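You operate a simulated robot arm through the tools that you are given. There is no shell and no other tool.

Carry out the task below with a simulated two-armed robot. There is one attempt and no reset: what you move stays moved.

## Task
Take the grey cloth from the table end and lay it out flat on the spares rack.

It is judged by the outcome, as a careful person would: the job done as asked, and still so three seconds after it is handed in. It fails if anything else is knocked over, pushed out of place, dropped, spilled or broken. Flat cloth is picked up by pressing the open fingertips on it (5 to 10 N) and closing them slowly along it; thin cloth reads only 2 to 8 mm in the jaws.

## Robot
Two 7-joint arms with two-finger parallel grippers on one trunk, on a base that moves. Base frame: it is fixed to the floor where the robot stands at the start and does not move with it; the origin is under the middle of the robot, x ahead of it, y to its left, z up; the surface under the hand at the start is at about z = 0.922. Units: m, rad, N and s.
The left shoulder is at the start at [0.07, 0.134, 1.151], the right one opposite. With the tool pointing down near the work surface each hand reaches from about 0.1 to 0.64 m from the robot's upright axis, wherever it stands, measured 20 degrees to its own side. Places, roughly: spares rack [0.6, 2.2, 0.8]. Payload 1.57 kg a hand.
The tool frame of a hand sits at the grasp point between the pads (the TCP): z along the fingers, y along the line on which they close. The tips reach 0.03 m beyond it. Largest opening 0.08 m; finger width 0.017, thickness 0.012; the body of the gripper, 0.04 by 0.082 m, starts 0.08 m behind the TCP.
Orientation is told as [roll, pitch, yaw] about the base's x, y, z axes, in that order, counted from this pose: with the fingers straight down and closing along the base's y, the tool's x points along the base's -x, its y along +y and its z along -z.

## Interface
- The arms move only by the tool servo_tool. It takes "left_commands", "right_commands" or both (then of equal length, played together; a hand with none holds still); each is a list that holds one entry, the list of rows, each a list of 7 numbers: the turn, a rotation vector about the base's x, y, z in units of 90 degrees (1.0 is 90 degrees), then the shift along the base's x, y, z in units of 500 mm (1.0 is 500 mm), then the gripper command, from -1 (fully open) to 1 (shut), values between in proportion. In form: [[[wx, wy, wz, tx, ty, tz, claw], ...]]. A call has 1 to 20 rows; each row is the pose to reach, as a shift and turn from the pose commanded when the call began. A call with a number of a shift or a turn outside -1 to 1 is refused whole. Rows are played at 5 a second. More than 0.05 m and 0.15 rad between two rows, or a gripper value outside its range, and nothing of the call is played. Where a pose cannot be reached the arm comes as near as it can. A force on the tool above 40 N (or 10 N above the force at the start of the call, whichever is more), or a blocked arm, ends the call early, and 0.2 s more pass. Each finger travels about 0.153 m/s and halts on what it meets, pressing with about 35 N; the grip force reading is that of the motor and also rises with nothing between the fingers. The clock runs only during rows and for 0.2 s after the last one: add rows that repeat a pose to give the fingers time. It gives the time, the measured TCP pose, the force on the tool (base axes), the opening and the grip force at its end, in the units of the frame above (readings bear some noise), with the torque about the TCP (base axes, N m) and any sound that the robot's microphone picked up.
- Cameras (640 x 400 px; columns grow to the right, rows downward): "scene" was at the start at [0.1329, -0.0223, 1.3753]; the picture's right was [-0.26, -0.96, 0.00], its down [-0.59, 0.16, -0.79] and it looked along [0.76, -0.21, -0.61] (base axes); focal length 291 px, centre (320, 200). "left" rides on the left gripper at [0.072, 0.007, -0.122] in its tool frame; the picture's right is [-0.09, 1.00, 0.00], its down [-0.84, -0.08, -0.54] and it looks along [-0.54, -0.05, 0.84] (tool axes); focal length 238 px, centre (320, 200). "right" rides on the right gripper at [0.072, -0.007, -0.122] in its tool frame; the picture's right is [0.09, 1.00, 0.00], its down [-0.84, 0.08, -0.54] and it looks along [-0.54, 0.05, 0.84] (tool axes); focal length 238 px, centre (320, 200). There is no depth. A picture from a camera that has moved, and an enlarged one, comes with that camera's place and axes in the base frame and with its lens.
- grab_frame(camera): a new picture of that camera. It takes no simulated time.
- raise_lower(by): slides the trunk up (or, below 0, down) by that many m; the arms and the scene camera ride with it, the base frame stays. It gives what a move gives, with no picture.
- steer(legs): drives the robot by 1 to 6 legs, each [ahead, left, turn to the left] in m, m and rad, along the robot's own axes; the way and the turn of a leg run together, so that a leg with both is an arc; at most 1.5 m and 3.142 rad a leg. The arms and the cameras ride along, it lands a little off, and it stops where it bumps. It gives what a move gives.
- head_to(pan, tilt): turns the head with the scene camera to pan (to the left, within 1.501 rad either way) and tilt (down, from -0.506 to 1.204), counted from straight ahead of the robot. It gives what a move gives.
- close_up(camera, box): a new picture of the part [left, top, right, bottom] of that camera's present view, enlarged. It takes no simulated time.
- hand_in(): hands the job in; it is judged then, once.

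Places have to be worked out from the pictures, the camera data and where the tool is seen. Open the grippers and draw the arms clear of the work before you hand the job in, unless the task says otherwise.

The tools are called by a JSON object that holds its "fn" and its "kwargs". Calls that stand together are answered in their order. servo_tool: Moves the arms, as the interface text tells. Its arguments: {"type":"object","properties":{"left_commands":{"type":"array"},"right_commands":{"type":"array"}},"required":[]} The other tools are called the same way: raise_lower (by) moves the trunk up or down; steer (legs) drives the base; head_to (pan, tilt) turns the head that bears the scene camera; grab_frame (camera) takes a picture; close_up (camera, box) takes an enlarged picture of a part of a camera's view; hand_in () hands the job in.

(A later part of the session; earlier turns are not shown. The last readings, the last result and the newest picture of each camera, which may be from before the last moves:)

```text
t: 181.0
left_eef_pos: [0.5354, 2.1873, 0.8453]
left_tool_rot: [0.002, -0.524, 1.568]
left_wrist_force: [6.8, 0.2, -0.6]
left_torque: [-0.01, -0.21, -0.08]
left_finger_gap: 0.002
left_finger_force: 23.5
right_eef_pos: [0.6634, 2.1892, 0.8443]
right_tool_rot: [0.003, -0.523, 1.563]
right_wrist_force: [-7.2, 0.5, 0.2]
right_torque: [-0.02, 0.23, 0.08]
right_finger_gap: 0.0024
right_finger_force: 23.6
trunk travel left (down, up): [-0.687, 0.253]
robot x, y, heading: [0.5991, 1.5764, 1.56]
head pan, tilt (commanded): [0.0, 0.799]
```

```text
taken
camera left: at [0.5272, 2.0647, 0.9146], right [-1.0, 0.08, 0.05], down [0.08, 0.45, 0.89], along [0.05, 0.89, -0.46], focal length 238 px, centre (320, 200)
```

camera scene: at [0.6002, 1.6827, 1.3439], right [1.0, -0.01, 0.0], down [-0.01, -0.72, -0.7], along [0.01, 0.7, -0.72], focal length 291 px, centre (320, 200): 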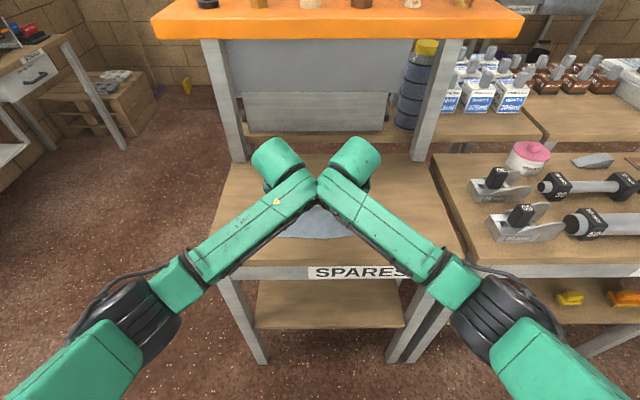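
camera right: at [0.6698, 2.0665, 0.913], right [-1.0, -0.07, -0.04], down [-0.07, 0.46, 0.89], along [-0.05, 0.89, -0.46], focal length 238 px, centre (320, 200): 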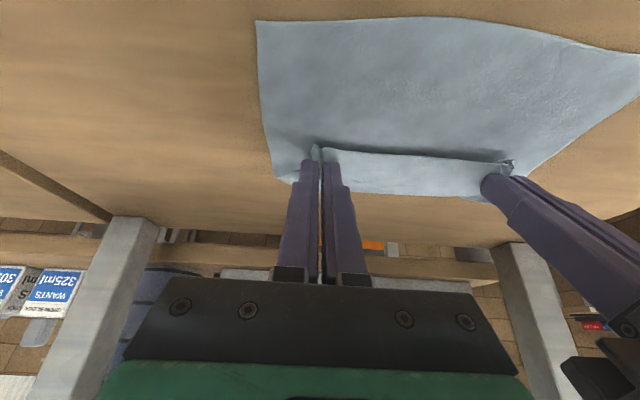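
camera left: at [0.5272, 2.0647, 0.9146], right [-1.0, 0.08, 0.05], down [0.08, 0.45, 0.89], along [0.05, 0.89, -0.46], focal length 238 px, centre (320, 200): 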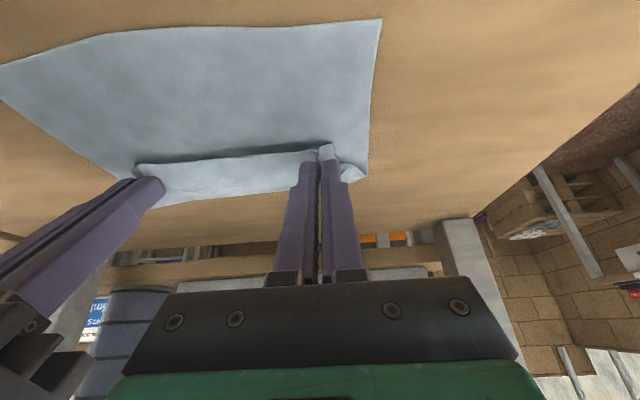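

Now I see a problem: the cloth hangs on the far side of the fingers, so laying forward folds the held strip back over itself. I'll lift it again, back and up and clear of the shelf, and lay it the other way: far hem first, then pull back toward the robot.

{"fn": "servo_tool", "kwargs": {"left_commands": [[[0, 0, 0, 0, -0.04, 0.05, 1], [0, 0, 0, 0, -0.08, 0.1, 1], [0, 0, 0, 0, -0.12, 0.16, 1], [0, 0, 0, 0, -0.16, 0.22, 1], [0, 0, 0, 0, -0.2, 0.28, 1], [0, 0, 0, 0, -0.24, 0.35, 1], [0, 0, 0, 0, -0.26, 0.42, 1], [0, 0, 0, 0, -0.26, 0.48, 1], [0, 0, 0, 0, -0.26, 0.48, 1]]], "right_commands": [[[0, 0, 0, 0, -0.04, 0.05, 1], [0, 0, 0, 0, -0.08, 0.1, 1], [0, 0, 0, 0, -0.12, 0.16, 1], [0, 0, 0, 0, -0.16, 0.22, 1], [0, 0, 0, 0, -0.2, 0.28, 1], [0, 0, 0, 0, -0.24, 0.35, 1], [0, 0, 0, 0, -0.26, 0.42, 1], [0, 0, 0, 0, -0.26, 0.48, 1], [0, 0, 0, 0, -0.26, 0.48, 1]]]}}

{"fn": "grab_frame", "kwargs": {"camera": "scene"}}

{"fn": "grab_frame", "kwargs": {"camera": "right"}}

```text
t: 183.0
left_eef_pos: [0.5376, 2.0569, 1.0847]
left_tool_rot: [0.005, -0.524, 1.564]
left_wrist_force: [4.8, -0.2, 0.8]
left_torque: [-0.01, -0.11, -0.06]
left_finger_gap: 0.0021
left_finger_force: 23.6
right_eef_pos: [0.6624, 2.0595, 1.0839]
right_tool_rot: [0.001, -0.521, 1.564]
right_wrist_force: [-3.8, 0.1, -1.2]
right_torque: [-0.03, 0.09, 0.07]
right_finger_gap: 0.0024
right_finger_force: 23.3
trunk travel left (down, up): [-0.687, 0.253]
robot x, y, heading: [0.6015, 1.5752, 1.563]
head pan, tilt (commanded): [0.0, 0.799]
```

```text
taken
camera scene: at [0.6003, 1.7082, 1.3258], right [1.0, -0.01, 0.0], down [-0.01, -0.72, -0.7], along [0.01, 0.7, -0.72], focal length 291 px, centre (320, 200)
```

scene: 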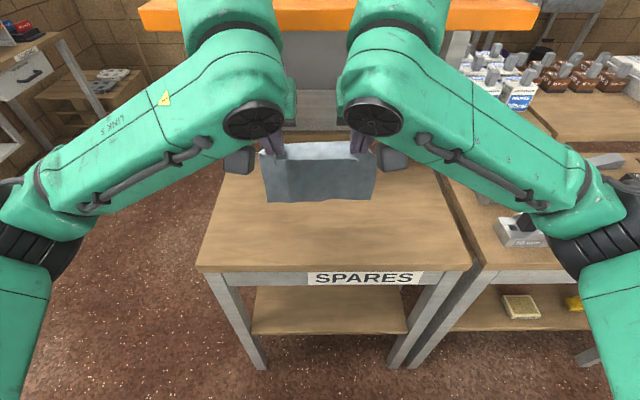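

```text
taken
camera right: at [0.6697, 1.9369, 1.153], right [-1.0, -0.07, -0.04], down [-0.07, 0.46, 0.89], along [-0.04, 0.89, -0.46], focal length 238 px, centre (320, 200)
```

right: 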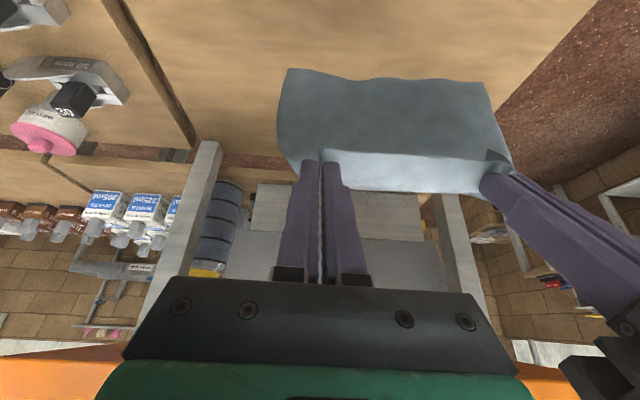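

The cloth hangs cleanly again, its crease on the far side of the fingertips and the hem about 0.13 m lower. I ease the sideways tension slightly, lean the hands back to 45° for shelf clearance, and shift the base 5 cm forward and 8 cm left to keep the right elbow clear of the tube rack.

{"fn": "servo_tool", "kwargs": {"left_commands": [[[0.06, 0, 0, 0.0012, 0, 0, 1], [0.12, 0, 0, 0.0012, 0, 0, 1], [0.167, 0, 0, 0.0012, 0, 0, 1], [0.167, 0, 0, 0.0012, 0, 0, 1]]], "right_commands": [[[0.06, 0, 0, -0.0012, 0, 0, 1], [0.12, 0, 0, -0.0012, 0, 0, 1], [0.167, 0, 0, -0.0012, 0, 0, 1], [0.167, 0, 0, -0.0012, 0, 0, 1]]]}}

{"fn": "steer", "kwargs": {"legs": [[0.055, 0.08, 0]]}}

{"fn": "grab_frame", "kwargs": {"camera": "scene"}}

{"fn": "grab_frame", "kwargs": {"camera": "right"}}

```text
t: 184.0
left_eef_pos: [0.5358, 2.058, 1.0853]
left_tool_rot: [0.006, -0.787, 1.565]
left_wrist_force: [3.3, -0.9, 0.7]
left_torque: [0.01, -0.08, -0.07]
left_finger_gap: 0.0022
left_finger_force: 23.8
right_eef_pos: [0.6612, 2.0591, 1.084]
right_tool_rot: [0.003, -0.786, 1.561]
right_wrist_force: [-3.6, 0.5, 0.2]
right_torque: [0.01, 0.09, 0.03]
right_finger_gap: 0.0023
right_finger_force: 23.9
trunk travel left (down, up): [-0.687, 0.253]
robot x, y, heading: [0.5992, 1.5757, 1.565]
head pan, tilt (commanded): [0.0, 0.799]
```

```text
t: 185.1
left_eef_pos: [0.4589, 2.1142, 1.0863]
left_tool_rot: [0.005, -0.786, 1.564]
left_wrist_force: [3.7, -0.2, -0.5]
left_torque: [0.01, -0.14, -0.1]
left_finger_gap: 0.0023
left_finger_force: 23.5
right_eef_pos: [0.5845, 2.1153, 1.0839]
right_tool_rot: [0.006, -0.786, 1.561]
right_wrist_force: [-3.5, -0.3, -0.2]
right_torque: [-0.06, 0.07, 0.07]
right_finger_gap: 0.0019
right_finger_force: 23.6
trunk travel left (down, up): [-0.687, 0.253]
robot x, y, heading: [0.5224, 1.6323, 1.564]
head pan, tilt (commanded): [0.0, 0.799]
```

```text
taken
camera scene: at [0.5228, 1.764, 1.3259], right [1.0, -0.01, 0.0], down [-0.01, -0.72, -0.7], along [0.01, 0.7, -0.72], focal length 291 px, centre (320, 200)
```

scene: 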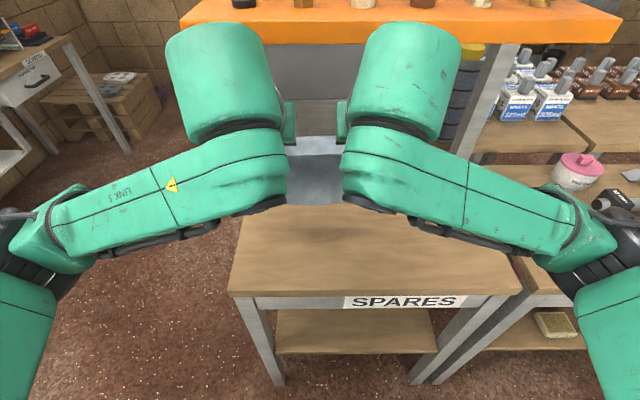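

```text
taken
camera right: at [0.5918, 1.9785, 1.119], right [-1.0, -0.06, -0.06], down [-0.07, 0.21, 0.98], along [-0.04, 0.98, -0.21], focal length 238 px, centre (320, 200)
```

right: 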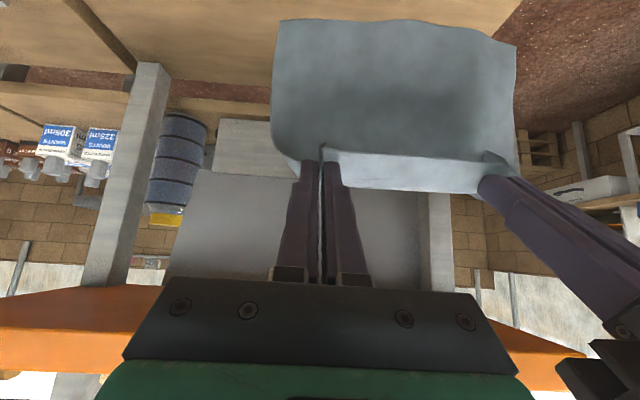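

Clear of the shelf, with good wrist spacing. I lower and extend both hands so the hem hangs just above the rack at y≈2.22.

{"fn": "servo_tool", "kwargs": {"left_commands": [[[0, 0, 0, 0, 0.02, -0.04, 1], [0, 0, 0, 0, 0.045, -0.08, 1], [0, 0, 0, 0, 0.075, -0.12, 1], [0, 0, 0, 0, 0.11, -0.16, 1], [0, 0, 0, 0, 0.15, -0.185, 1], [0, 0, 0, 0, 0.15, -0.185, 1], [0, 0, 0, 0, 0.15, -0.185, 1]]], "right_commands": [[[0, 0, 0, 0, 0.02, -0.04, 1], [0, 0, 0, 0, 0.045, -0.08, 1], [0, 0, 0, 0, 0.075, -0.12, 1], [0, 0, 0, 0, 0.11, -0.16, 1], [0, 0, 0, 0, 0.15, -0.185, 1], [0, 0, 0, 0, 0.15, -0.185, 1], [0, 0, 0, 0, 0.15, -0.185, 1]]]}}

{"fn": "grab_frame", "kwargs": {"camera": "scene"}}

{"fn": "grab_frame", "kwargs": {"camera": "right"}}

{"fn": "grab_frame", "kwargs": {"camera": "left"}}

```text
t: 186.7
left_eef_pos: [0.4576, 2.1894, 0.9928]
left_tool_rot: [0.003, -0.787, 1.564]
left_wrist_force: [8.6, 0.5, 0.4]
left_torque: [0.0, -0.19, -0.21]
left_finger_gap: 0.002
left_finger_force: 24.3
right_eef_pos: [0.5876, 2.1905, 0.9905]
right_tool_rot: [0.005, -0.783, 1.561]
right_wrist_force: [-7.9, -0.2, 0.2]
right_torque: [-0.03, 0.24, 0.21]
right_finger_gap: 0.0019
right_finger_force: 23.5
trunk travel left (down, up): [-0.687, 0.253]
robot x, y, heading: [0.5214, 1.6315, 1.556]
head pan, tilt (commanded): [0.0, 0.799]
```

```text
taken
camera scene: at [0.5223, 1.7647, 1.3258], right [1.0, -0.01, 0.0], down [-0.01, -0.72, -0.7], along [0.01, 0.7, -0.72], focal length 291 px, centre (320, 200)
```

scene: 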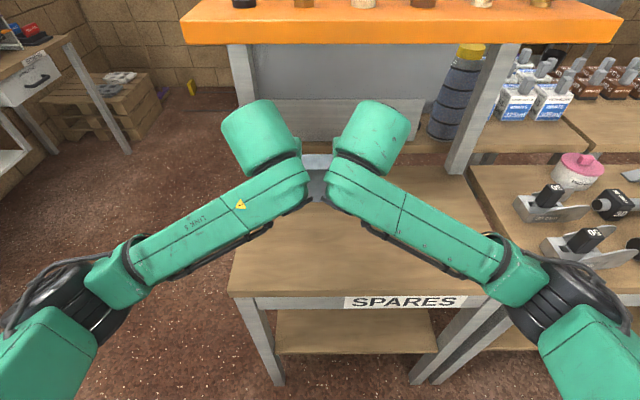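

```text
taken
camera right: at [0.5931, 2.0541, 1.0255], right [-1.0, -0.06, -0.06], down [-0.07, 0.21, 0.97], along [-0.05, 0.98, -0.21], focal length 238 px, centre (320, 200)
```

right: 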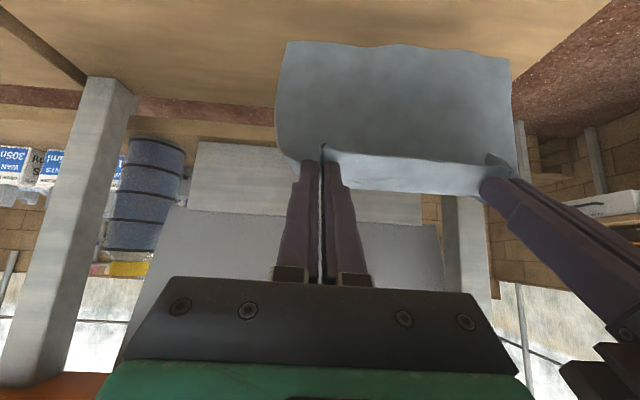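

```text
taken
camera left: at [0.4501, 2.053, 1.0282], right [-1.0, 0.07, 0.07], down [0.08, 0.21, 0.97], along [0.05, 0.98, -0.21], focal length 238 px, centre (320, 200)
```

left: 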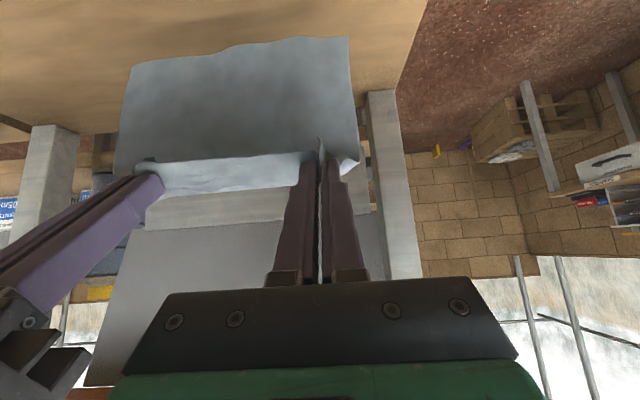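

The hem hangs at z≈0.856, y≈2.22, centred over the rack. The cloth is stretched sideways by about 8 N, so I bring the hands 2 mm closer each while lowering the last 5 cm to touch.

{"fn": "servo_tool", "kwargs": {"left_commands": [[[0, 0, 0, 0.004, 0, -0.02, 1], [0, 0, 0, 0.004, 0, -0.05, 1], [0, 0, 0, 0.004, 0, -0.08, 1], [0, 0, 0, 0.004, 0, -0.104, 1], [0, 0, 0, 0.004, 0, -0.104, 1]]], "right_commands": [[[0, 0, 0, -0.004, 0, -0.02, 1], [0, 0, 0, -0.004, 0, -0.05, 1], [0, 0, 0, -0.004, 0, -0.08, 1], [0, 0, 0, -0.004, 0, -0.104, 1], [0, 0, 0, -0.004, 0, -0.104, 1]]]}}

{"fn": "grab_frame", "kwargs": {"camera": "right"}}

{"fn": "close_up", "kwargs": {"camera": "scene", "box": [220, 100, 430, 260]}}

```text
t: 187.9
left_eef_pos: [0.4612, 2.1891, 0.9413]
left_tool_rot: [0.005, -0.787, 1.563]
left_wrist_force: [0.1, 0.4, 0.3]
left_torque: [0.03, -0.03, 0.01]
left_finger_gap: 0.0022
left_finger_force: 23.5
right_eef_pos: [0.5816, 2.1894, 0.9398]
right_tool_rot: [0.003, -0.784, 1.56]
right_wrist_force: [0.4, -0.9, -0.1]
right_torque: [-0.01, 0.03, -0.02]
right_finger_gap: 0.002
right_finger_force: 23.9
trunk travel left (down, up): [-0.687, 0.253]
robot x, y, heading: [0.5231, 1.6323, 1.557]
head pan, tilt (commanded): [0.0, 0.799]
```

```text
taken
camera right: at [0.5898, 2.0532, 0.9751], right [-1.0, -0.06, -0.06], down [-0.07, 0.21, 0.97], along [-0.04, 0.98, -0.21], focal length 238 px, centre (320, 200)
```

right: 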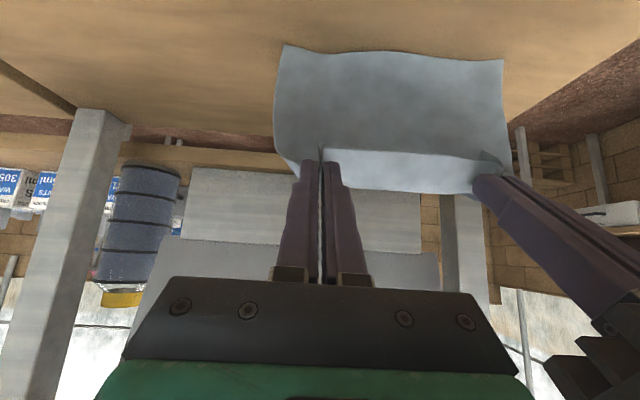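

```text
2.50 times, centred on (325, 180) of scene
camera zoom: at [0.5223, 1.7644, 1.3258], right [1.0, -0.01, 0.0], down [-0.01, -0.72, -0.7], along [0.01, 0.7, -0.72], focal length 726 px, centre (308, 250)
```

zoom: 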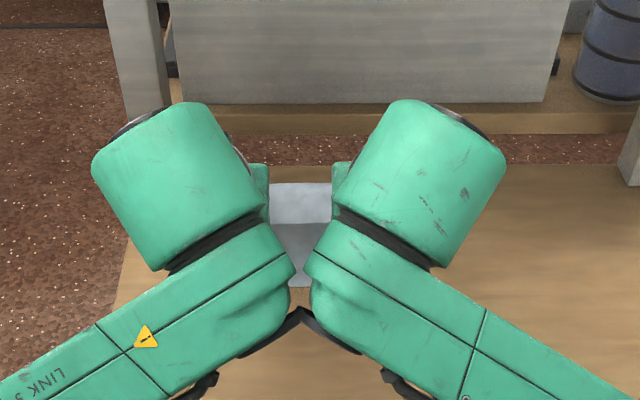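

The sideways tension is gone and the hem is at the rack surface near y≈2.23. Now I pull back toward the robot while lowering at about 45° – first half.

{"fn": "servo_tool", "kwargs": {"left_commands": [[[0, 0, 0, 0, 0, -0.016, 1], [0, 0, 0, 0, -0.016, -0.036, 1], [0, 0, 0, 0, -0.036, -0.056, 1], [0, 0, 0, 0, -0.056, -0.076, 1], [0, 0, 0, 0, -0.076, -0.096, 1], [0, 0, 0, 0, -0.096, -0.116, 1], [0, 0, 0, 0, -0.096, -0.116, 1]]], "right_commands": [[[0, 0, 0, 0, 0, -0.016, 1], [0, 0, 0, 0, -0.016, -0.036, 1], [0, 0, 0, 0, -0.036, -0.056, 1], [0, 0, 0, 0, -0.056, -0.076, 1], [0, 0, 0, 0, -0.076, -0.096, 1], [0, 0, 0, 0, -0.096, -0.116, 1], [0, 0, 0, 0, -0.096, -0.116, 1]]]}}

{"fn": "grab_frame", "kwargs": {"camera": "right"}}

{"fn": "grab_frame", "kwargs": {"camera": "left"}}

{"fn": "close_up", "kwargs": {"camera": "scene", "box": [200, 100, 440, 300]}}

```text
t: 189.5
left_eef_pos: [0.4601, 2.1407, 0.882]
left_tool_rot: [0.004, -0.785, 1.565]
left_wrist_force: [0.2, -0.4, -0.3]
left_torque: [-0.02, 0.0, -0.01]
left_finger_gap: 0.0022
left_finger_force: 23.8
right_eef_pos: [0.581, 2.1431, 0.8824]
right_tool_rot: [0.006, -0.782, 1.561]
right_wrist_force: [-0.5, 0.3, -0.1]
right_torque: [0.03, 0.02, -0.03]
right_finger_gap: 0.002
right_finger_force: 23.8
trunk travel left (down, up): [-0.687, 0.253]
robot x, y, heading: [0.521, 1.6336, 1.559]
head pan, tilt (commanded): [0.0, 0.799]
```

```text
taken
camera right: at [0.5883, 2.0056, 0.9162], right [-1.0, -0.06, -0.06], down [-0.07, 0.21, 0.97], along [-0.04, 0.98, -0.21], focal length 238 px, centre (320, 200)
```

right: 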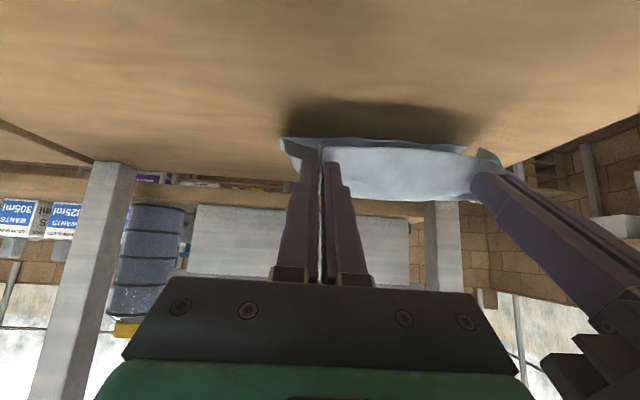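

```text
taken
camera left: at [0.4528, 2.0041, 0.9166], right [-1.0, 0.07, 0.07], down [0.08, 0.21, 0.97], along [0.05, 0.98, -0.21], focal length 238 px, centre (320, 200)
```

left: 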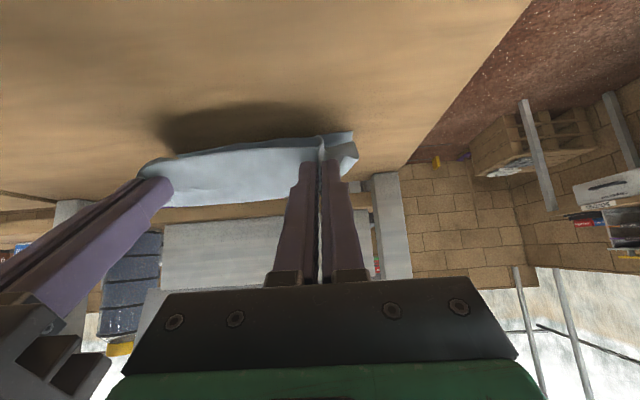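

```text
2.00 times, centred on (320, 200) of scene
camera zoom: at [0.5223, 1.7648, 1.3258], right [1.0, -0.01, 0.0], down [-0.01, -0.72, -0.7], along [0.01, 0.7, -0.72], focal length 581 px, centre (320, 200)
```

zoom: 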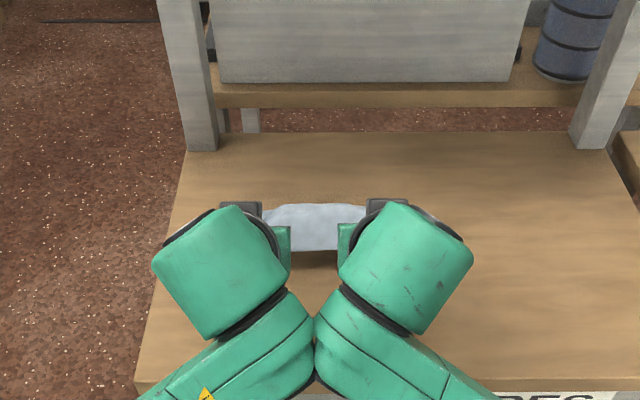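

The cloth body now lies away from the fingers, flat toward the back, with no tension. I continue pulling back and down until the fingertips are nearly at the surface.

{"fn": "servo_tool", "kwargs": {"left_commands": [[[0, 0, 0, 0, -0.022, -0.018, 1], [0, 0, 0, 0, -0.044, -0.037, 1], [0, 0, 0, 0, -0.066, -0.056, 1], [0, 0, 0, 0, -0.088, -0.075, 1], [0, 0, 0, 0, -0.11, -0.092, 1], [0, 0, 0, 0, -0.128, -0.104, 1], [0, 0, 0, 0, -0.128, -0.104, 1]]], "right_commands": [[[0, 0, 0, 0, -0.022, -0.018, 1], [0, 0, 0, 0, -0.044, -0.037, 1], [0, 0, 0, 0, -0.066, -0.056, 1], [0, 0, 0, 0, -0.088, -0.075, 1], [0, 0, 0, 0, -0.11, -0.092, 1], [0, 0, 0, 0, -0.128, -0.104, 1], [0, 0, 0, 0, -0.128, -0.104, 1]]]}}

{"fn": "grab_frame", "kwargs": {"camera": "right"}}

{"fn": "grab_frame", "kwargs": {"camera": "left"}}

{"fn": "close_up", "kwargs": {"camera": "scene", "box": [200, 100, 440, 300]}}

```text
t: 191.1
left_eef_pos: [0.4589, 2.0776, 0.8299]
left_tool_rot: [0.003, -0.788, 1.567]
left_wrist_force: [3.7, 0.5, 2.6]
left_torque: [0.01, -0.1, -0.05]
left_finger_gap: 0.002
left_finger_force: 23.3
right_eef_pos: [0.5844, 2.0786, 0.8305]
right_tool_rot: [0.001, -0.789, 1.557]
right_wrist_force: [-3.2, 0.6, 3.6]
right_torque: [0.03, 0.08, 0.05]
right_finger_gap: 0.0023
right_finger_force: 23.8
trunk travel left (down, up): [-0.687, 0.253]
robot x, y, heading: [0.5206, 1.6332, 1.555]
head pan, tilt (commanded): [0.0, 0.799]
```

```text
taken
camera right: at [0.5908, 1.9422, 0.8653], right [-1.0, -0.05, -0.06], down [-0.07, 0.21, 0.98], along [-0.04, 0.98, -0.21], focal length 238 px, centre (320, 200)
```

right: 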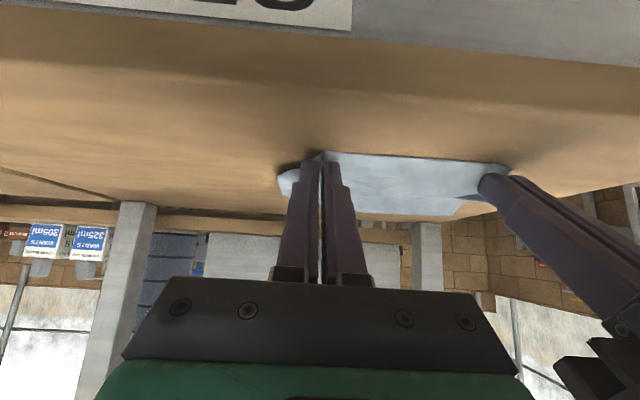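

```text
taken
camera left: at [0.4516, 1.9406, 0.8663], right [-1.0, 0.07, 0.07], down [0.08, 0.2, 0.98], along [0.05, 0.98, -0.21], focal length 238 px, centre (320, 200)
```

left: 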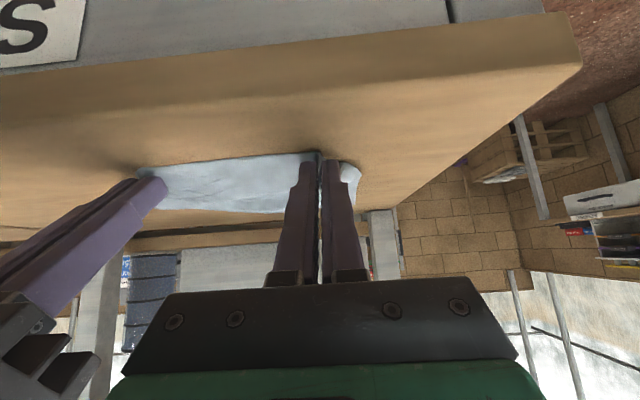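

```text
2.00 times, centred on (320, 200) of scene
camera zoom: at [0.5222, 1.7636, 1.326], right [1.0, -0.01, 0.0], down [-0.01, -0.72, -0.7], along [0.01, 0.7, -0.72], focal length 581 px, centre (320, 200)
```

zoom: 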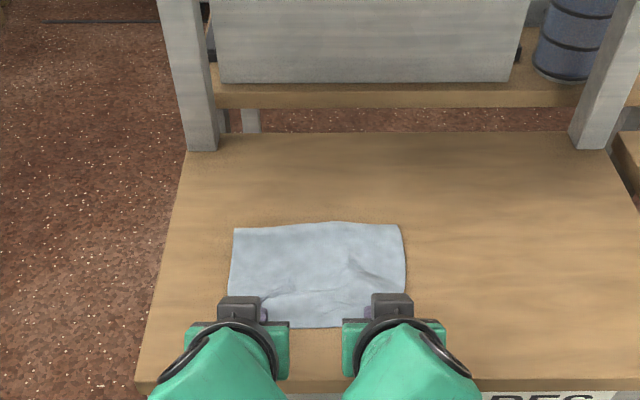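

The cloth is laid out: far edge at y≈2.23, x 0.426–0.626, fingertips just touching (about 3 N, surface z≈0.809). I release by pressing lightly and opening slowly while each hand moves outward, so the inner fingers stay put and the gathered folds are fed out to the corners.

{"fn": "servo_tool", "kwargs": {"left_commands": [[[0, 0, 0, 0, 0, -0.0008, 1], [0, 0, 0, -0.003, 0, -0.0008, 0.875], [0, 0, 0, -0.006, 0, -0.0008, 0.8], [0, 0, 0, -0.009, 0, -0.0008, 0.725], [0, 0, 0, -0.012, 0, -0.0008, 0.65], [0, 0, 0, -0.015, 0, -0.0008, 0.575], [0, 0, 0, -0.018, 0, -0.0008, 0.5], [0, 0, 0, -0.021, 0, -0.0008, 0.425], [0, 0, 0, -0.024, 0, -0.0008, 0.35], [0, 0, 0, -0.027, 0, -0.0008, 0.275], [0, 0, 0, -0.03, 0, -0.0008, 0.2], [0, 0, 0, -0.033, 0, -0.0008, 0.125], [0, 0, 0, -0.033, 0, -0.0008, 0.125]]], "right_commands": [[[0, 0, 0, 0, 0, -0.0008, 1], [0, 0, 0, 0.003, 0, -0.0008, 0.875], [0, 0, 0, 0.006, 0, -0.0008, 0.8], [0, 0, 0, 0.009, 0, -0.0008, 0.725], [0, 0, 0, 0.012, 0, -0.0008, 0.65], [0, 0, 0, 0.015, 0, -0.0008, 0.575], [0, 0, 0, 0.018, 0, -0.0008, 0.5], [0, 0, 0, 0.021, 0, -0.0008, 0.425], [0, 0, 0, 0.024, 0, -0.0008, 0.35], [0, 0, 0, 0.027, 0, -0.0008, 0.275], [0, 0, 0, 0.03, 0, -0.0008, 0.2], [0, 0, 0, 0.033, 0, -0.0008, 0.125], [0, 0, 0, 0.033, 0, -0.0008, 0.125]]]}}

{"fn": "close_up", "kwargs": {"camera": "scene", "box": [240, 180, 400, 300]}}

{"fn": "grab_frame", "kwargs": {"camera": "right"}}

{"fn": "grab_frame", "kwargs": {"camera": "left"}}

```text
t: 193.9
left_eef_pos: [0.4438, 2.0767, 0.8302]
left_tool_rot: [0.003, -0.786, 1.564]
left_wrist_force: [0.3, 0.3, 0.6]
left_torque: [0.02, 0.03, 0.0]
left_finger_gap: 0.035
left_finger_force: 0.1
right_eef_pos: [0.5987, 2.077, 0.8302]
right_tool_rot: [0.004, -0.783, 1.559]
right_wrist_force: [0.0, 0.4, 0.0]
right_torque: [-0.04, 0.01, 0.03]
right_finger_gap: 0.0353
right_finger_force: 0.1
trunk travel left (down, up): [-0.687, 0.253]
robot x, y, heading: [0.5229, 1.6364, 1.561]
head pan, tilt (commanded): [0.0, 0.799]
```

```text
3.33 times, centred on (320, 240) of scene
camera zoom: at [0.5224, 1.7643, 1.3258], right [1.0, -0.01, 0.0], down [-0.01, -0.72, -0.7], along [0.01, 0.7, -0.72], focal length 968 px, centre (320, 67)
```

zoom: 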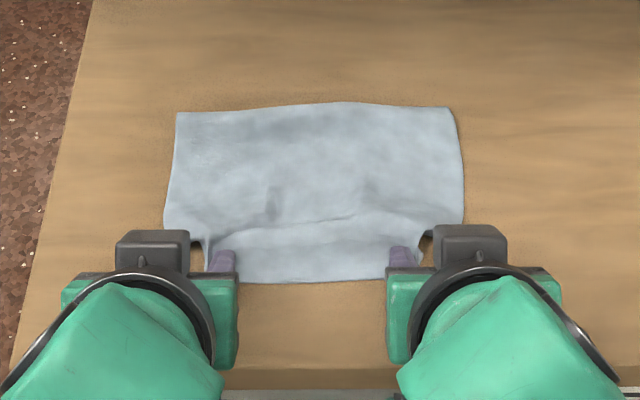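

```text
taken
camera right: at [0.6059, 1.9416, 0.8642], right [-1.0, -0.06, -0.06], down [-0.07, 0.21, 0.97], along [-0.04, 0.98, -0.21], focal length 238 px, centre (320, 200)
```

right: 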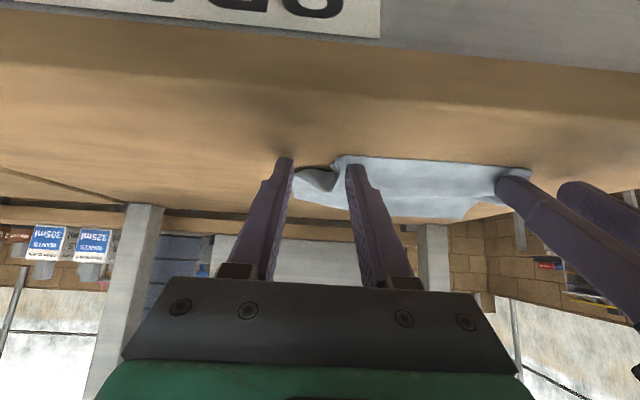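

```text
taken
camera left: at [0.436, 1.9399, 0.8655], right [-1.0, 0.07, 0.07], down [0.08, 0.21, 0.97], along [0.05, 0.98, -0.21], focal length 238 px, centre (320, 200)
```

left: 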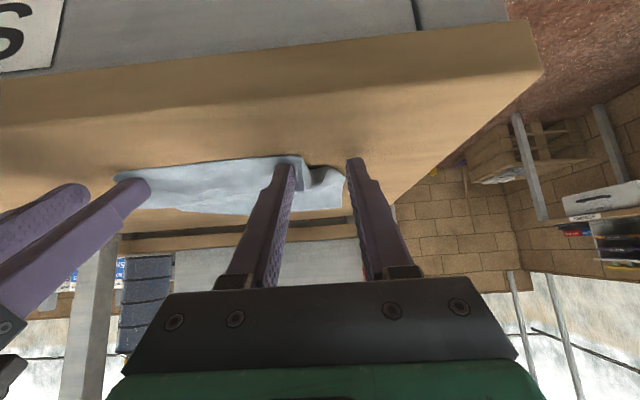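

The jaws are open, but each near corner still has a small standing fold between the fingers. I retreat both hands along their finger direction to look at the cloth.

{"fn": "servo_tool", "kwargs": {"left_commands": [[[0, 0, 0, 0, -0.02, 0.02, 0.0], [0, 0, 0, 0, -0.05, 0.05, 0.0], [0, 0, 0, 0, -0.08, 0.08, 0.0], [0, 0, 0, 0, -0.11, 0.11, 0.0], [0, 0, 0, -0.03, -0.14, 0.16, 0.0], [0, 0, 0, -0.06, -0.17, 0.2, 0.0], [0, 0, 0, -0.1, -0.2, 0.22, 0.0], [0, 0, 0, -0.1, -0.2, 0.22, 0.0]]], "right_commands": [[[0, 0, 0, 0, -0.02, 0.02, 0.0], [0, 0, 0, 0, -0.05, 0.05, 0.0], [0, 0, 0, 0, -0.08, 0.08, 0.0], [0, 0, 0, 0, -0.11, 0.11, 0.0], [0, 0, 0, 0.03, -0.14, 0.16, 0.0], [0, 0, 0, 0.06, -0.17, 0.2, 0.0], [0, 0, 0, 0.1, -0.2, 0.22, 0.0], [0, 0, 0, 0.1, -0.2, 0.22, 0.0]]]}}

{"fn": "close_up", "kwargs": {"camera": "scene", "box": [220, 160, 420, 310]}}

{"fn": "grab_frame", "kwargs": {"camera": "right"}}

{"fn": "grab_frame", "kwargs": {"camera": "left"}}

```text
t: 195.3
left_eef_pos: [0.3287, 2.0096, 0.8794]
left_tool_rot: [0.457, -0.702, 1.36]
left_wrist_force: [-0.5, 0.5, 0.2]
left_torque: [-0.02, 0.01, -0.01]
left_finger_gap: 0.0399
left_finger_force: 0.1
left hand out of reach, approached as far as the arm can: row 6
right_eef_pos: [0.6781, 2.0073, 0.8731]
right_tool_rot: [-0.175, -0.684, 1.535]
right_wrist_force: [-0.1, -0.1, -0.1]
right_torque: [-0.03, 0.01, 0.03]
right_finger_gap: 0.0399
right_finger_force: 0.0
right hand out of reach, approached as far as the arm can: row 6
trunk travel left (down, up): [-0.687, 0.253]
robot x, y, heading: [0.5214, 1.6377, 1.563]
head pan, tilt (commanded): [0.0, 0.799]
stopped in row 6 (left hand): the arm was blocked; the commanded pose is now the measured one
```

```text
2.67 times, centred on (320, 235) of scene
camera zoom: at [0.5213, 1.7634, 1.3259], right [1.0, -0.01, 0.0], down [-0.01, -0.72, -0.7], along [0.01, 0.7, -0.72], focal length 775 px, centre (320, 107)
```

zoom: 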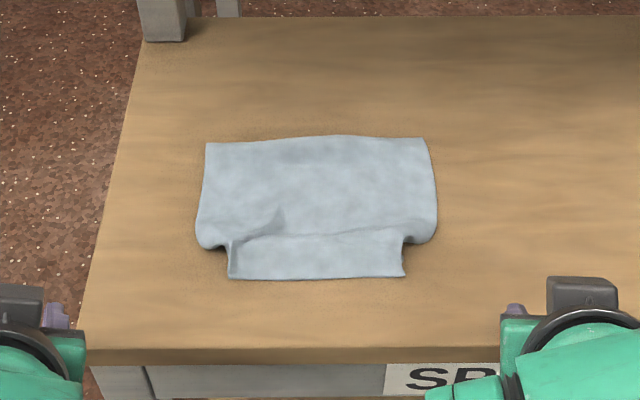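

```text
taken
camera right: at [0.6599, 1.8758, 0.9209], right [-0.98, 0.07, -0.19], down [-0.16, 0.33, 0.93], along [0.13, 0.94, -0.31], focal length 238 px, centre (320, 200)
```

right: 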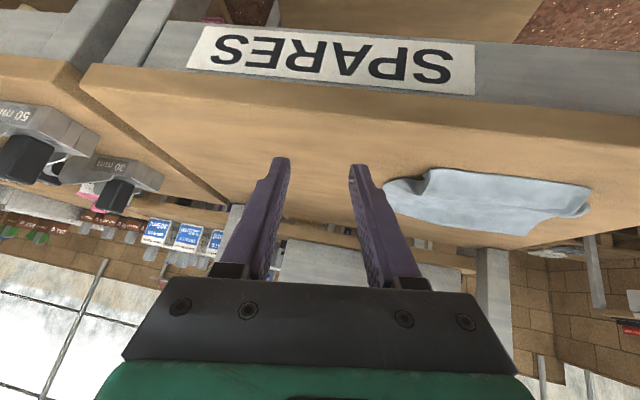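

```text
taken
camera left: at [0.3475, 1.8755, 0.9185], right [-0.92, -0.02, 0.4], down [0.38, 0.28, 0.88], along [-0.13, 0.96, -0.25], focal length 238 px, centre (320, 200)
```

left: 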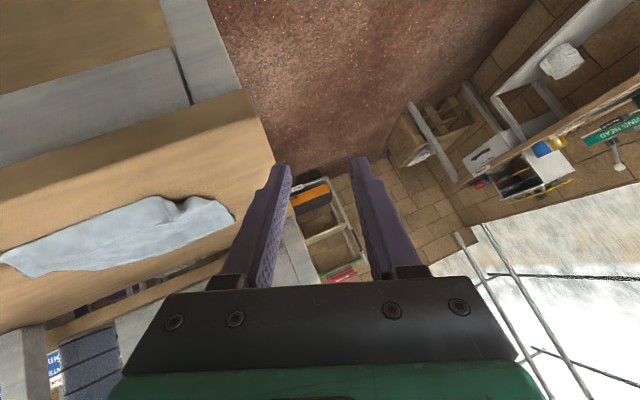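

The cloth lies flat except for the two near corners, which are tucked under or gathered. The left arm was blocked because the hands came too close to the body, so I check the surroundings before moving.

{"fn": "grab_frame", "kwargs": {"camera": "scene"}}

{"fn": "head_to", "kwargs": {"pan": 0.5, "tilt": 0.9}}

{"fn": "grab_frame", "kwargs": {"camera": "scene"}}

```text
taken
camera scene: at [0.5213, 1.7634, 1.3259], right [1.0, -0.01, 0.0], down [-0.01, -0.72, -0.7], along [0.01, 0.7, -0.72], focal length 291 px, centre (320, 200)
```

scene: 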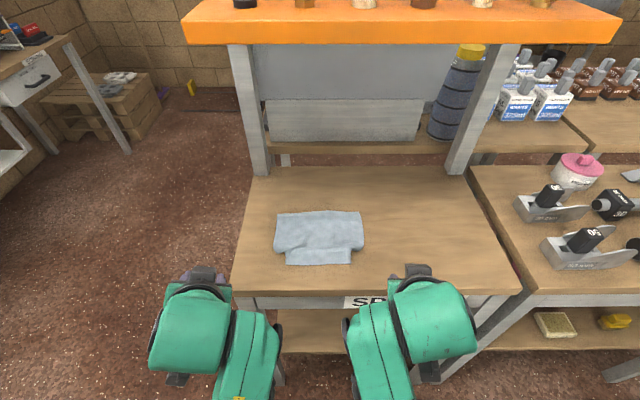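

```text
t: 196.2
left_eef_pos: [0.3283, 2.0106, 0.8792]
left_tool_rot: [0.458, -0.701, 1.363]
left_wrist_force: [0.3, 1.2, 0.4]
left_torque: [-0.01, -0.01, 0.02]
left_finger_gap: 0.0401
left_finger_force: 0.1
right_eef_pos: [0.6774, 2.0064, 0.8723]
right_tool_rot: [-0.173, -0.682, 1.533]
right_wrist_force: [0.1, 0.3, -0.5]
right_torque: [0.01, 0.02, 0.01]
right_finger_gap: 0.0402
right_finger_force: 0.0
trunk travel left (down, up): [-0.687, 0.253]
robot x, y, heading: [0.5214, 1.6361, 1.556]
head pan, tilt (commanded): [0.499, 0.901]
```

```text
taken
camera scene: at [0.4862, 1.7501, 1.3179], right [0.88, 0.47, 0.0], down [0.37, -0.69, -0.62], along [-0.29, 0.55, -0.78], focal length 291 px, centre (320, 200)
```

scene: 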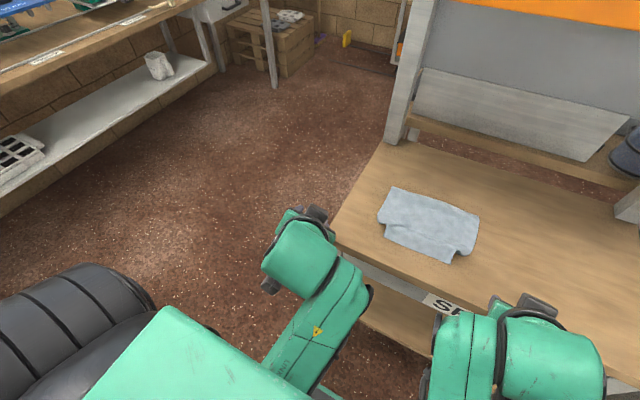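

I zoom in closely on the cloth to see how the near corners are folded.

{"fn": "close_up", "kwargs": {"camera": "scene", "box": [370, 180, 490, 270]}}

{"fn": "head_to", "kwargs": {"pan": 0.0, "tilt": 0.95}}

{"fn": "close_up", "kwargs": {"camera": "scene", "box": [255, 140, 385, 240]}}

```text
4.44 times, centred on (430, 225) of scene
camera zoom: at [0.4862, 1.7501, 1.3179], right [0.88, 0.47, 0.0], down [0.37, -0.69, -0.62], along [-0.29, 0.55, -0.78], focal length 1291 px, centre (-169, 89)
```

zoom: 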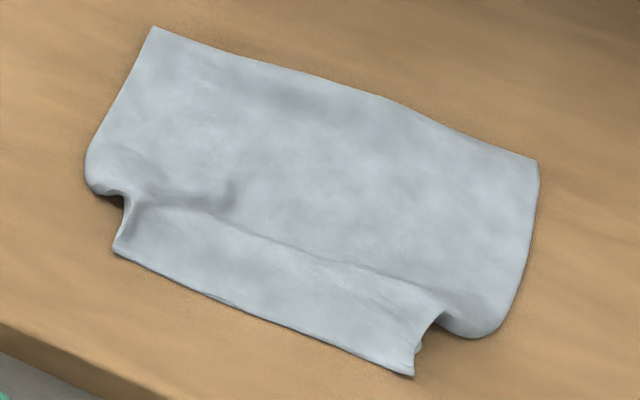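

```text
t: 197.2
left_eef_pos: [0.3293, 2.0101, 0.8795]
left_tool_rot: [0.459, -0.702, 1.361]
left_wrist_force: [0.8, 0.2, 0.2]
left_torque: [0.03, 0.03, 0.0]
left_finger_gap: 0.04
left_finger_force: 0.1
right_eef_pos: [0.6782, 2.0086, 0.8721]
right_tool_rot: [-0.172, -0.681, 1.532]
right_wrist_force: [-0.2, -0.7, 0.4]
right_torque: [-0.01, -0.02, -0.02]
right_finger_gap: 0.04
right_finger_force: 0.0
trunk travel left (down, up): [-0.687, 0.253]
robot x, y, heading: [0.5239, 1.6345, 1.566]
head pan, tilt (commanded): [0.0, 0.949]
```

```text
4.00 times, centred on (320, 190) of scene
camera zoom: at [0.5222, 1.7563, 1.3143], right [1.0, -0.01, 0.0], down [-0.01, -0.81, -0.58], along [0.0, 0.58, -0.81], focal length 1162 px, centre (320, 240)
```

zoom: 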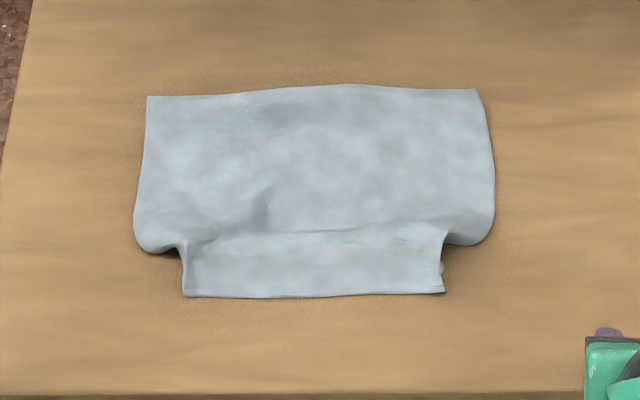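

The near corners are tucked under as small Z‑folds. I'll re‑pick the cloth by its good far edge with small pinches, let the near corners fall free, and lay it forward again, pressing properly when releasing. First I back the base off 0.15 m to give the arms room.

{"fn": "steer", "kwargs": {"legs": [[-0.15, 0, 0]]}}

{"fn": "head_to", "kwargs": {"pan": 0.0, "tilt": 0.8}}

{"fn": "grab_frame", "kwargs": {"camera": "scene"}}

```text
t: 198.5
left_eef_pos: [0.3261, 1.8568, 0.8778]
left_tool_rot: [0.457, -0.698, 1.362]
left_wrist_force: [-0.6, -1.6, 0.0]
left_torque: [-0.05, -0.02, 0.0]
left_finger_gap: 0.04
left_finger_force: 0.1
right_eef_pos: [0.6764, 1.8555, 0.8729]
right_tool_rot: [-0.173, -0.684, 1.538]
right_wrist_force: [-0.2, 1.3, -0.8]
right_torque: [0.02, -0.02, -0.01]
right_finger_gap: 0.0403
right_finger_force: 0.0
trunk travel left (down, up): [-0.687, 0.253]
robot x, y, heading: [0.5193, 1.4796, 1.566]
head pan, tilt (commanded): [0.0, 0.949]
```

```text
t: 199.2
left_eef_pos: [0.3282, 1.857, 0.8786]
left_tool_rot: [0.458, -0.701, 1.36]
left_wrist_force: [0.7, -1.0, -0.2]
left_torque: [-0.01, -0.03, -0.01]
left_finger_gap: 0.0401
left_finger_force: 0.2
right_eef_pos: [0.6763, 1.8555, 0.8725]
right_tool_rot: [-0.175, -0.681, 1.538]
right_wrist_force: [0.2, 0.0, -0.3]
right_torque: [0.04, 0.01, 0.02]
right_finger_gap: 0.04
right_finger_force: 0.0
trunk travel left (down, up): [-0.687, 0.253]
robot x, y, heading: [0.5216, 1.4796, 1.569]
head pan, tilt (commanded): [0.0, 0.799]
```

```text
taken
camera scene: at [0.5209, 1.6115, 1.3258], right [1.0, -0.01, 0.0], down [-0.01, -0.72, -0.7], along [0.01, 0.7, -0.72], focal length 291 px, centre (320, 200)
```

scene: 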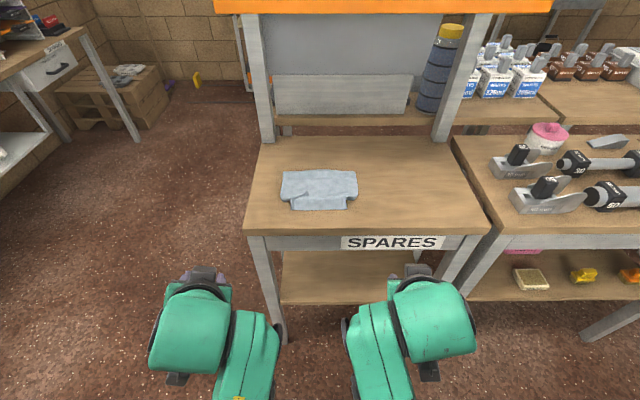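

Clear view: the cloth is on the rack and nothing else is disturbed. I bring both hands forward and up while squaring their orientation again.

{"fn": "servo_tool", "kwargs": {"left_commands": [[[0.004, -0.0275, -0.0086, 0.023, 0.031, 0.035, 0], [0.008, -0.055, -0.0172, 0.046, 0.062, 0.07, 0], [0.012, -0.0825, -0.0259, 0.069, 0.092, 0.105, 0], [0.016, -0.11, -0.0345, 0.092, 0.123, 0.14, 0], [0.02, -0.1375, -0.0431, 0.115, 0.154, 0.175, 0], [0.024, -0.165, -0.0517, 0.138, 0.185, 0.21, 0], [0.028, -0.1925, -0.0604, 0.161, 0.215, 0.245, 0], [0.032, -0.22, -0.069, 0.184, 0.246, 0.28, 0], [0.032, -0.22, -0.069, 0.184, 0.246, 0.28, 0]]], "right_commands": [[[0.0083, 0.0101, 0.0115, -0.014, 0.031, 0.037, 0], [0.0165, 0.0203, 0.023, -0.028, 0.063, 0.074, 0], [0.0248, 0.0304, 0.0345, -0.042, 0.094, 0.111, 0], [0.033, 0.0405, 0.046, -0.056, 0.125, 0.148, 0], [0.0413, 0.0506, 0.0575, -0.07, 0.156, 0.185, 0], [0.0495, 0.0608, 0.069, -0.084, 0.188, 0.222, 0], [0.0578, 0.0709, 0.0805, -0.098, 0.219, 0.259, 0], [0.066, 0.081, 0.092, -0.112, 0.25, 0.296, 0], [0.066, 0.081, 0.092, -0.112, 0.25, 0.296, 0]]]}}

{"fn": "grab_frame", "kwargs": {"camera": "scene"}}

```text
t: 200.1
left_eef_pos: [0.3355, 1.8991, 0.918]
left_tool_rot: [0.515, -0.688, 1.26]
left_wrist_force: [0.7, 0.7, -0.4]
left_torque: [0.01, -0.04, -0.03]
left_finger_gap: 0.0401
left_finger_force: 0.1
right_eef_pos: [0.6802, 1.8979, 0.912]
right_tool_rot: [-0.288, -0.696, 1.673]
right_wrist_force: [0.1, -0.1, -0.1]
right_torque: [-0.01, -0.01, -0.01]
right_finger_gap: 0.0398
right_finger_force: 0.0
trunk travel left (down, up): [-0.687, 0.253]
robot x, y, heading: [0.5202, 1.4811, 1.564]
head pan, tilt (commanded): [0.0, 0.799]
stopped in row 4 (left hand): the arm was blocked; the commanded pose is now the measured one
```

```text
taken
camera scene: at [0.5209, 1.6127, 1.3257], right [1.0, -0.01, 0.0], down [-0.01, -0.72, -0.7], along [0.01, 0.7, -0.72], focal length 291 px, centre (320, 200)
```

scene: 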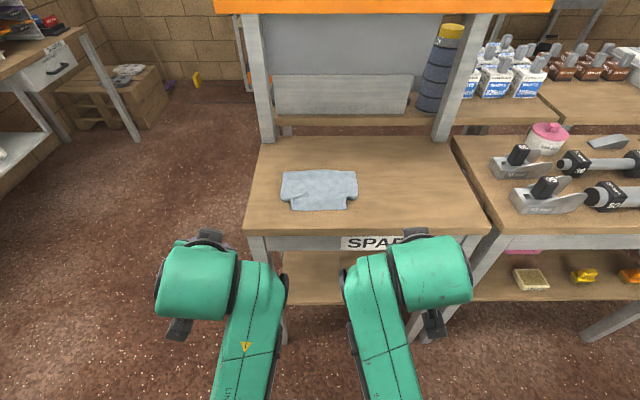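

The left arm was blocked again, near the body. I look down at both arms to understand what they touch.

{"fn": "head_to", "kwargs": {"pan": 0.0, "tilt": 1.2}}

{"fn": "grab_frame", "kwargs": {"camera": "scene"}}

{"fn": "head_to", "kwargs": {"pan": 0.9, "tilt": 1.0}}

{"fn": "grab_frame", "kwargs": {"camera": "scene"}}

{"fn": "head_to", "kwargs": {"pan": -0.9, "tilt": 1.0}}

{"fn": "grab_frame", "kwargs": {"camera": "scene"}}

```text
t: 200.9
left_eef_pos: [0.3356, 1.8965, 0.919]
left_tool_rot: [0.515, -0.689, 1.26]
left_wrist_force: [0.4, -0.3, 0.1]
left_torque: [0.03, -0.01, -0.01]
left_finger_gap: 0.0398
left_finger_force: 0.0
right_eef_pos: [0.6794, 1.8978, 0.9118]
right_tool_rot: [-0.288, -0.696, 1.674]
right_wrist_force: [0.1, 0.3, 0.4]
right_torque: [-0.02, -0.03, -0.02]
right_finger_gap: 0.0402
right_finger_force: 0.2
trunk travel left (down, up): [-0.687, 0.253]
robot x, y, heading: [0.5222, 1.4819, 1.565]
head pan, tilt (commanded): [0.0, 1.201]
```

```text
taken
camera scene: at [0.5207, 1.5872, 1.2981], right [1.0, -0.01, 0.0], down [-0.01, -0.93, -0.36], along [0.0, 0.36, -0.93], focal length 291 px, centre (320, 200)
```

scene: 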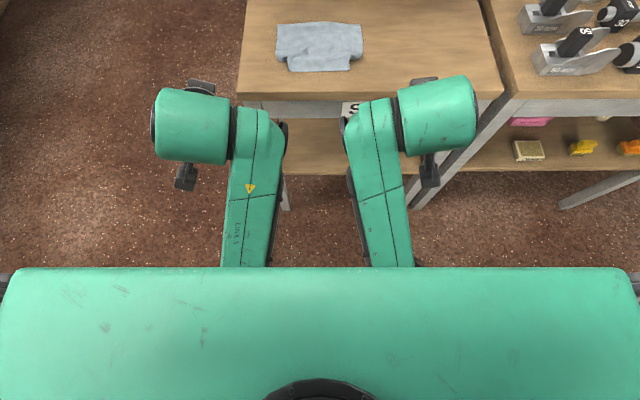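

```text
t: 202.1
left_eef_pos: [0.3357, 1.8979, 0.9178]
left_tool_rot: [0.514, -0.689, 1.258]
left_wrist_force: [0.7, 0.0, -0.6]
left_torque: [0.03, -0.01, -0.04]
left_finger_gap: 0.0399
left_finger_force: 0.0
right_eef_pos: [0.6795, 1.8963, 0.912]
right_tool_rot: [-0.288, -0.697, 1.674]
right_wrist_force: [-0.4, 0.2, 0.3]
right_torque: [-0.02, -0.02, -0.04]
right_finger_gap: 0.0399
right_finger_force: 0.0
trunk travel left (down, up): [-0.687, 0.253]
robot x, y, heading: [0.5239, 1.4788, 1.56]
head pan, tilt (commanded): [0.901, 1.0]
```

```text
taken
camera scene: at [0.4661, 1.5749, 1.3107], right [0.63, 0.78, 0.0], down [0.66, -0.53, -0.54], along [-0.42, 0.34, -0.84], focal length 291 px, centre (320, 200)
```

scene: 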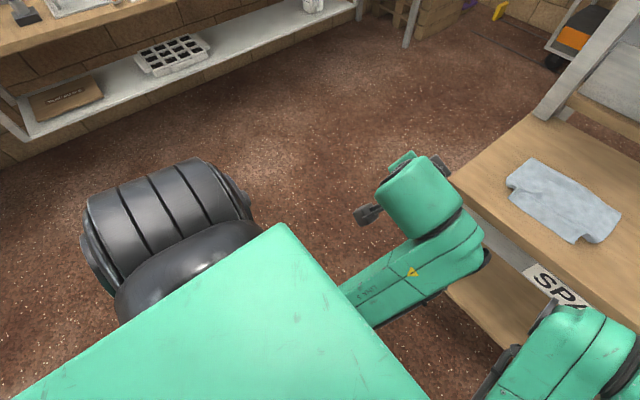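

```text
t: 203.9
left_eef_pos: [0.336, 1.8973, 0.9187]
left_tool_rot: [0.514, -0.688, 1.258]
left_wrist_force: [0.1, -0.2, -0.3]
left_torque: [-0.01, 0.02, 0.0]
left_finger_gap: 0.04
left_finger_force: 0.1
right_eef_pos: [0.6791, 1.8955, 0.9125]
right_tool_rot: [-0.287, -0.697, 1.674]
right_wrist_force: [0.6, -0.5, 0.2]
right_torque: [-0.01, -0.01, 0.01]
right_finger_gap: 0.0401
right_finger_force: 0.0
trunk travel left (down, up): [-0.687, 0.253]
robot x, y, heading: [0.5203, 1.4819, 1.566]
head pan, tilt (commanded): [-0.901, 1.0]
```

```text
taken
camera scene: at [0.5752, 1.5741, 1.3107], right [0.62, -0.79, 0.0], down [-0.66, -0.52, -0.54], along [0.43, 0.33, -0.84], focal length 291 px, centre (320, 200)
```

scene: 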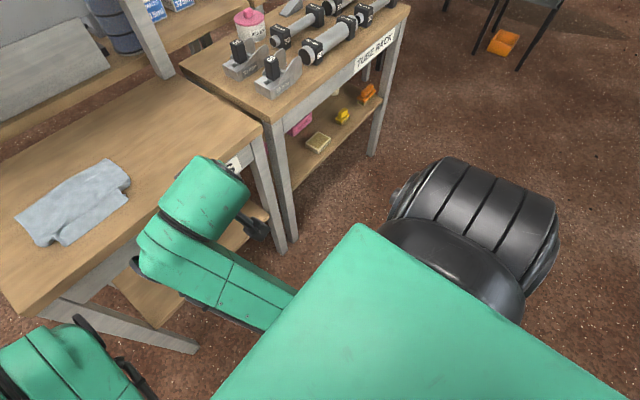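

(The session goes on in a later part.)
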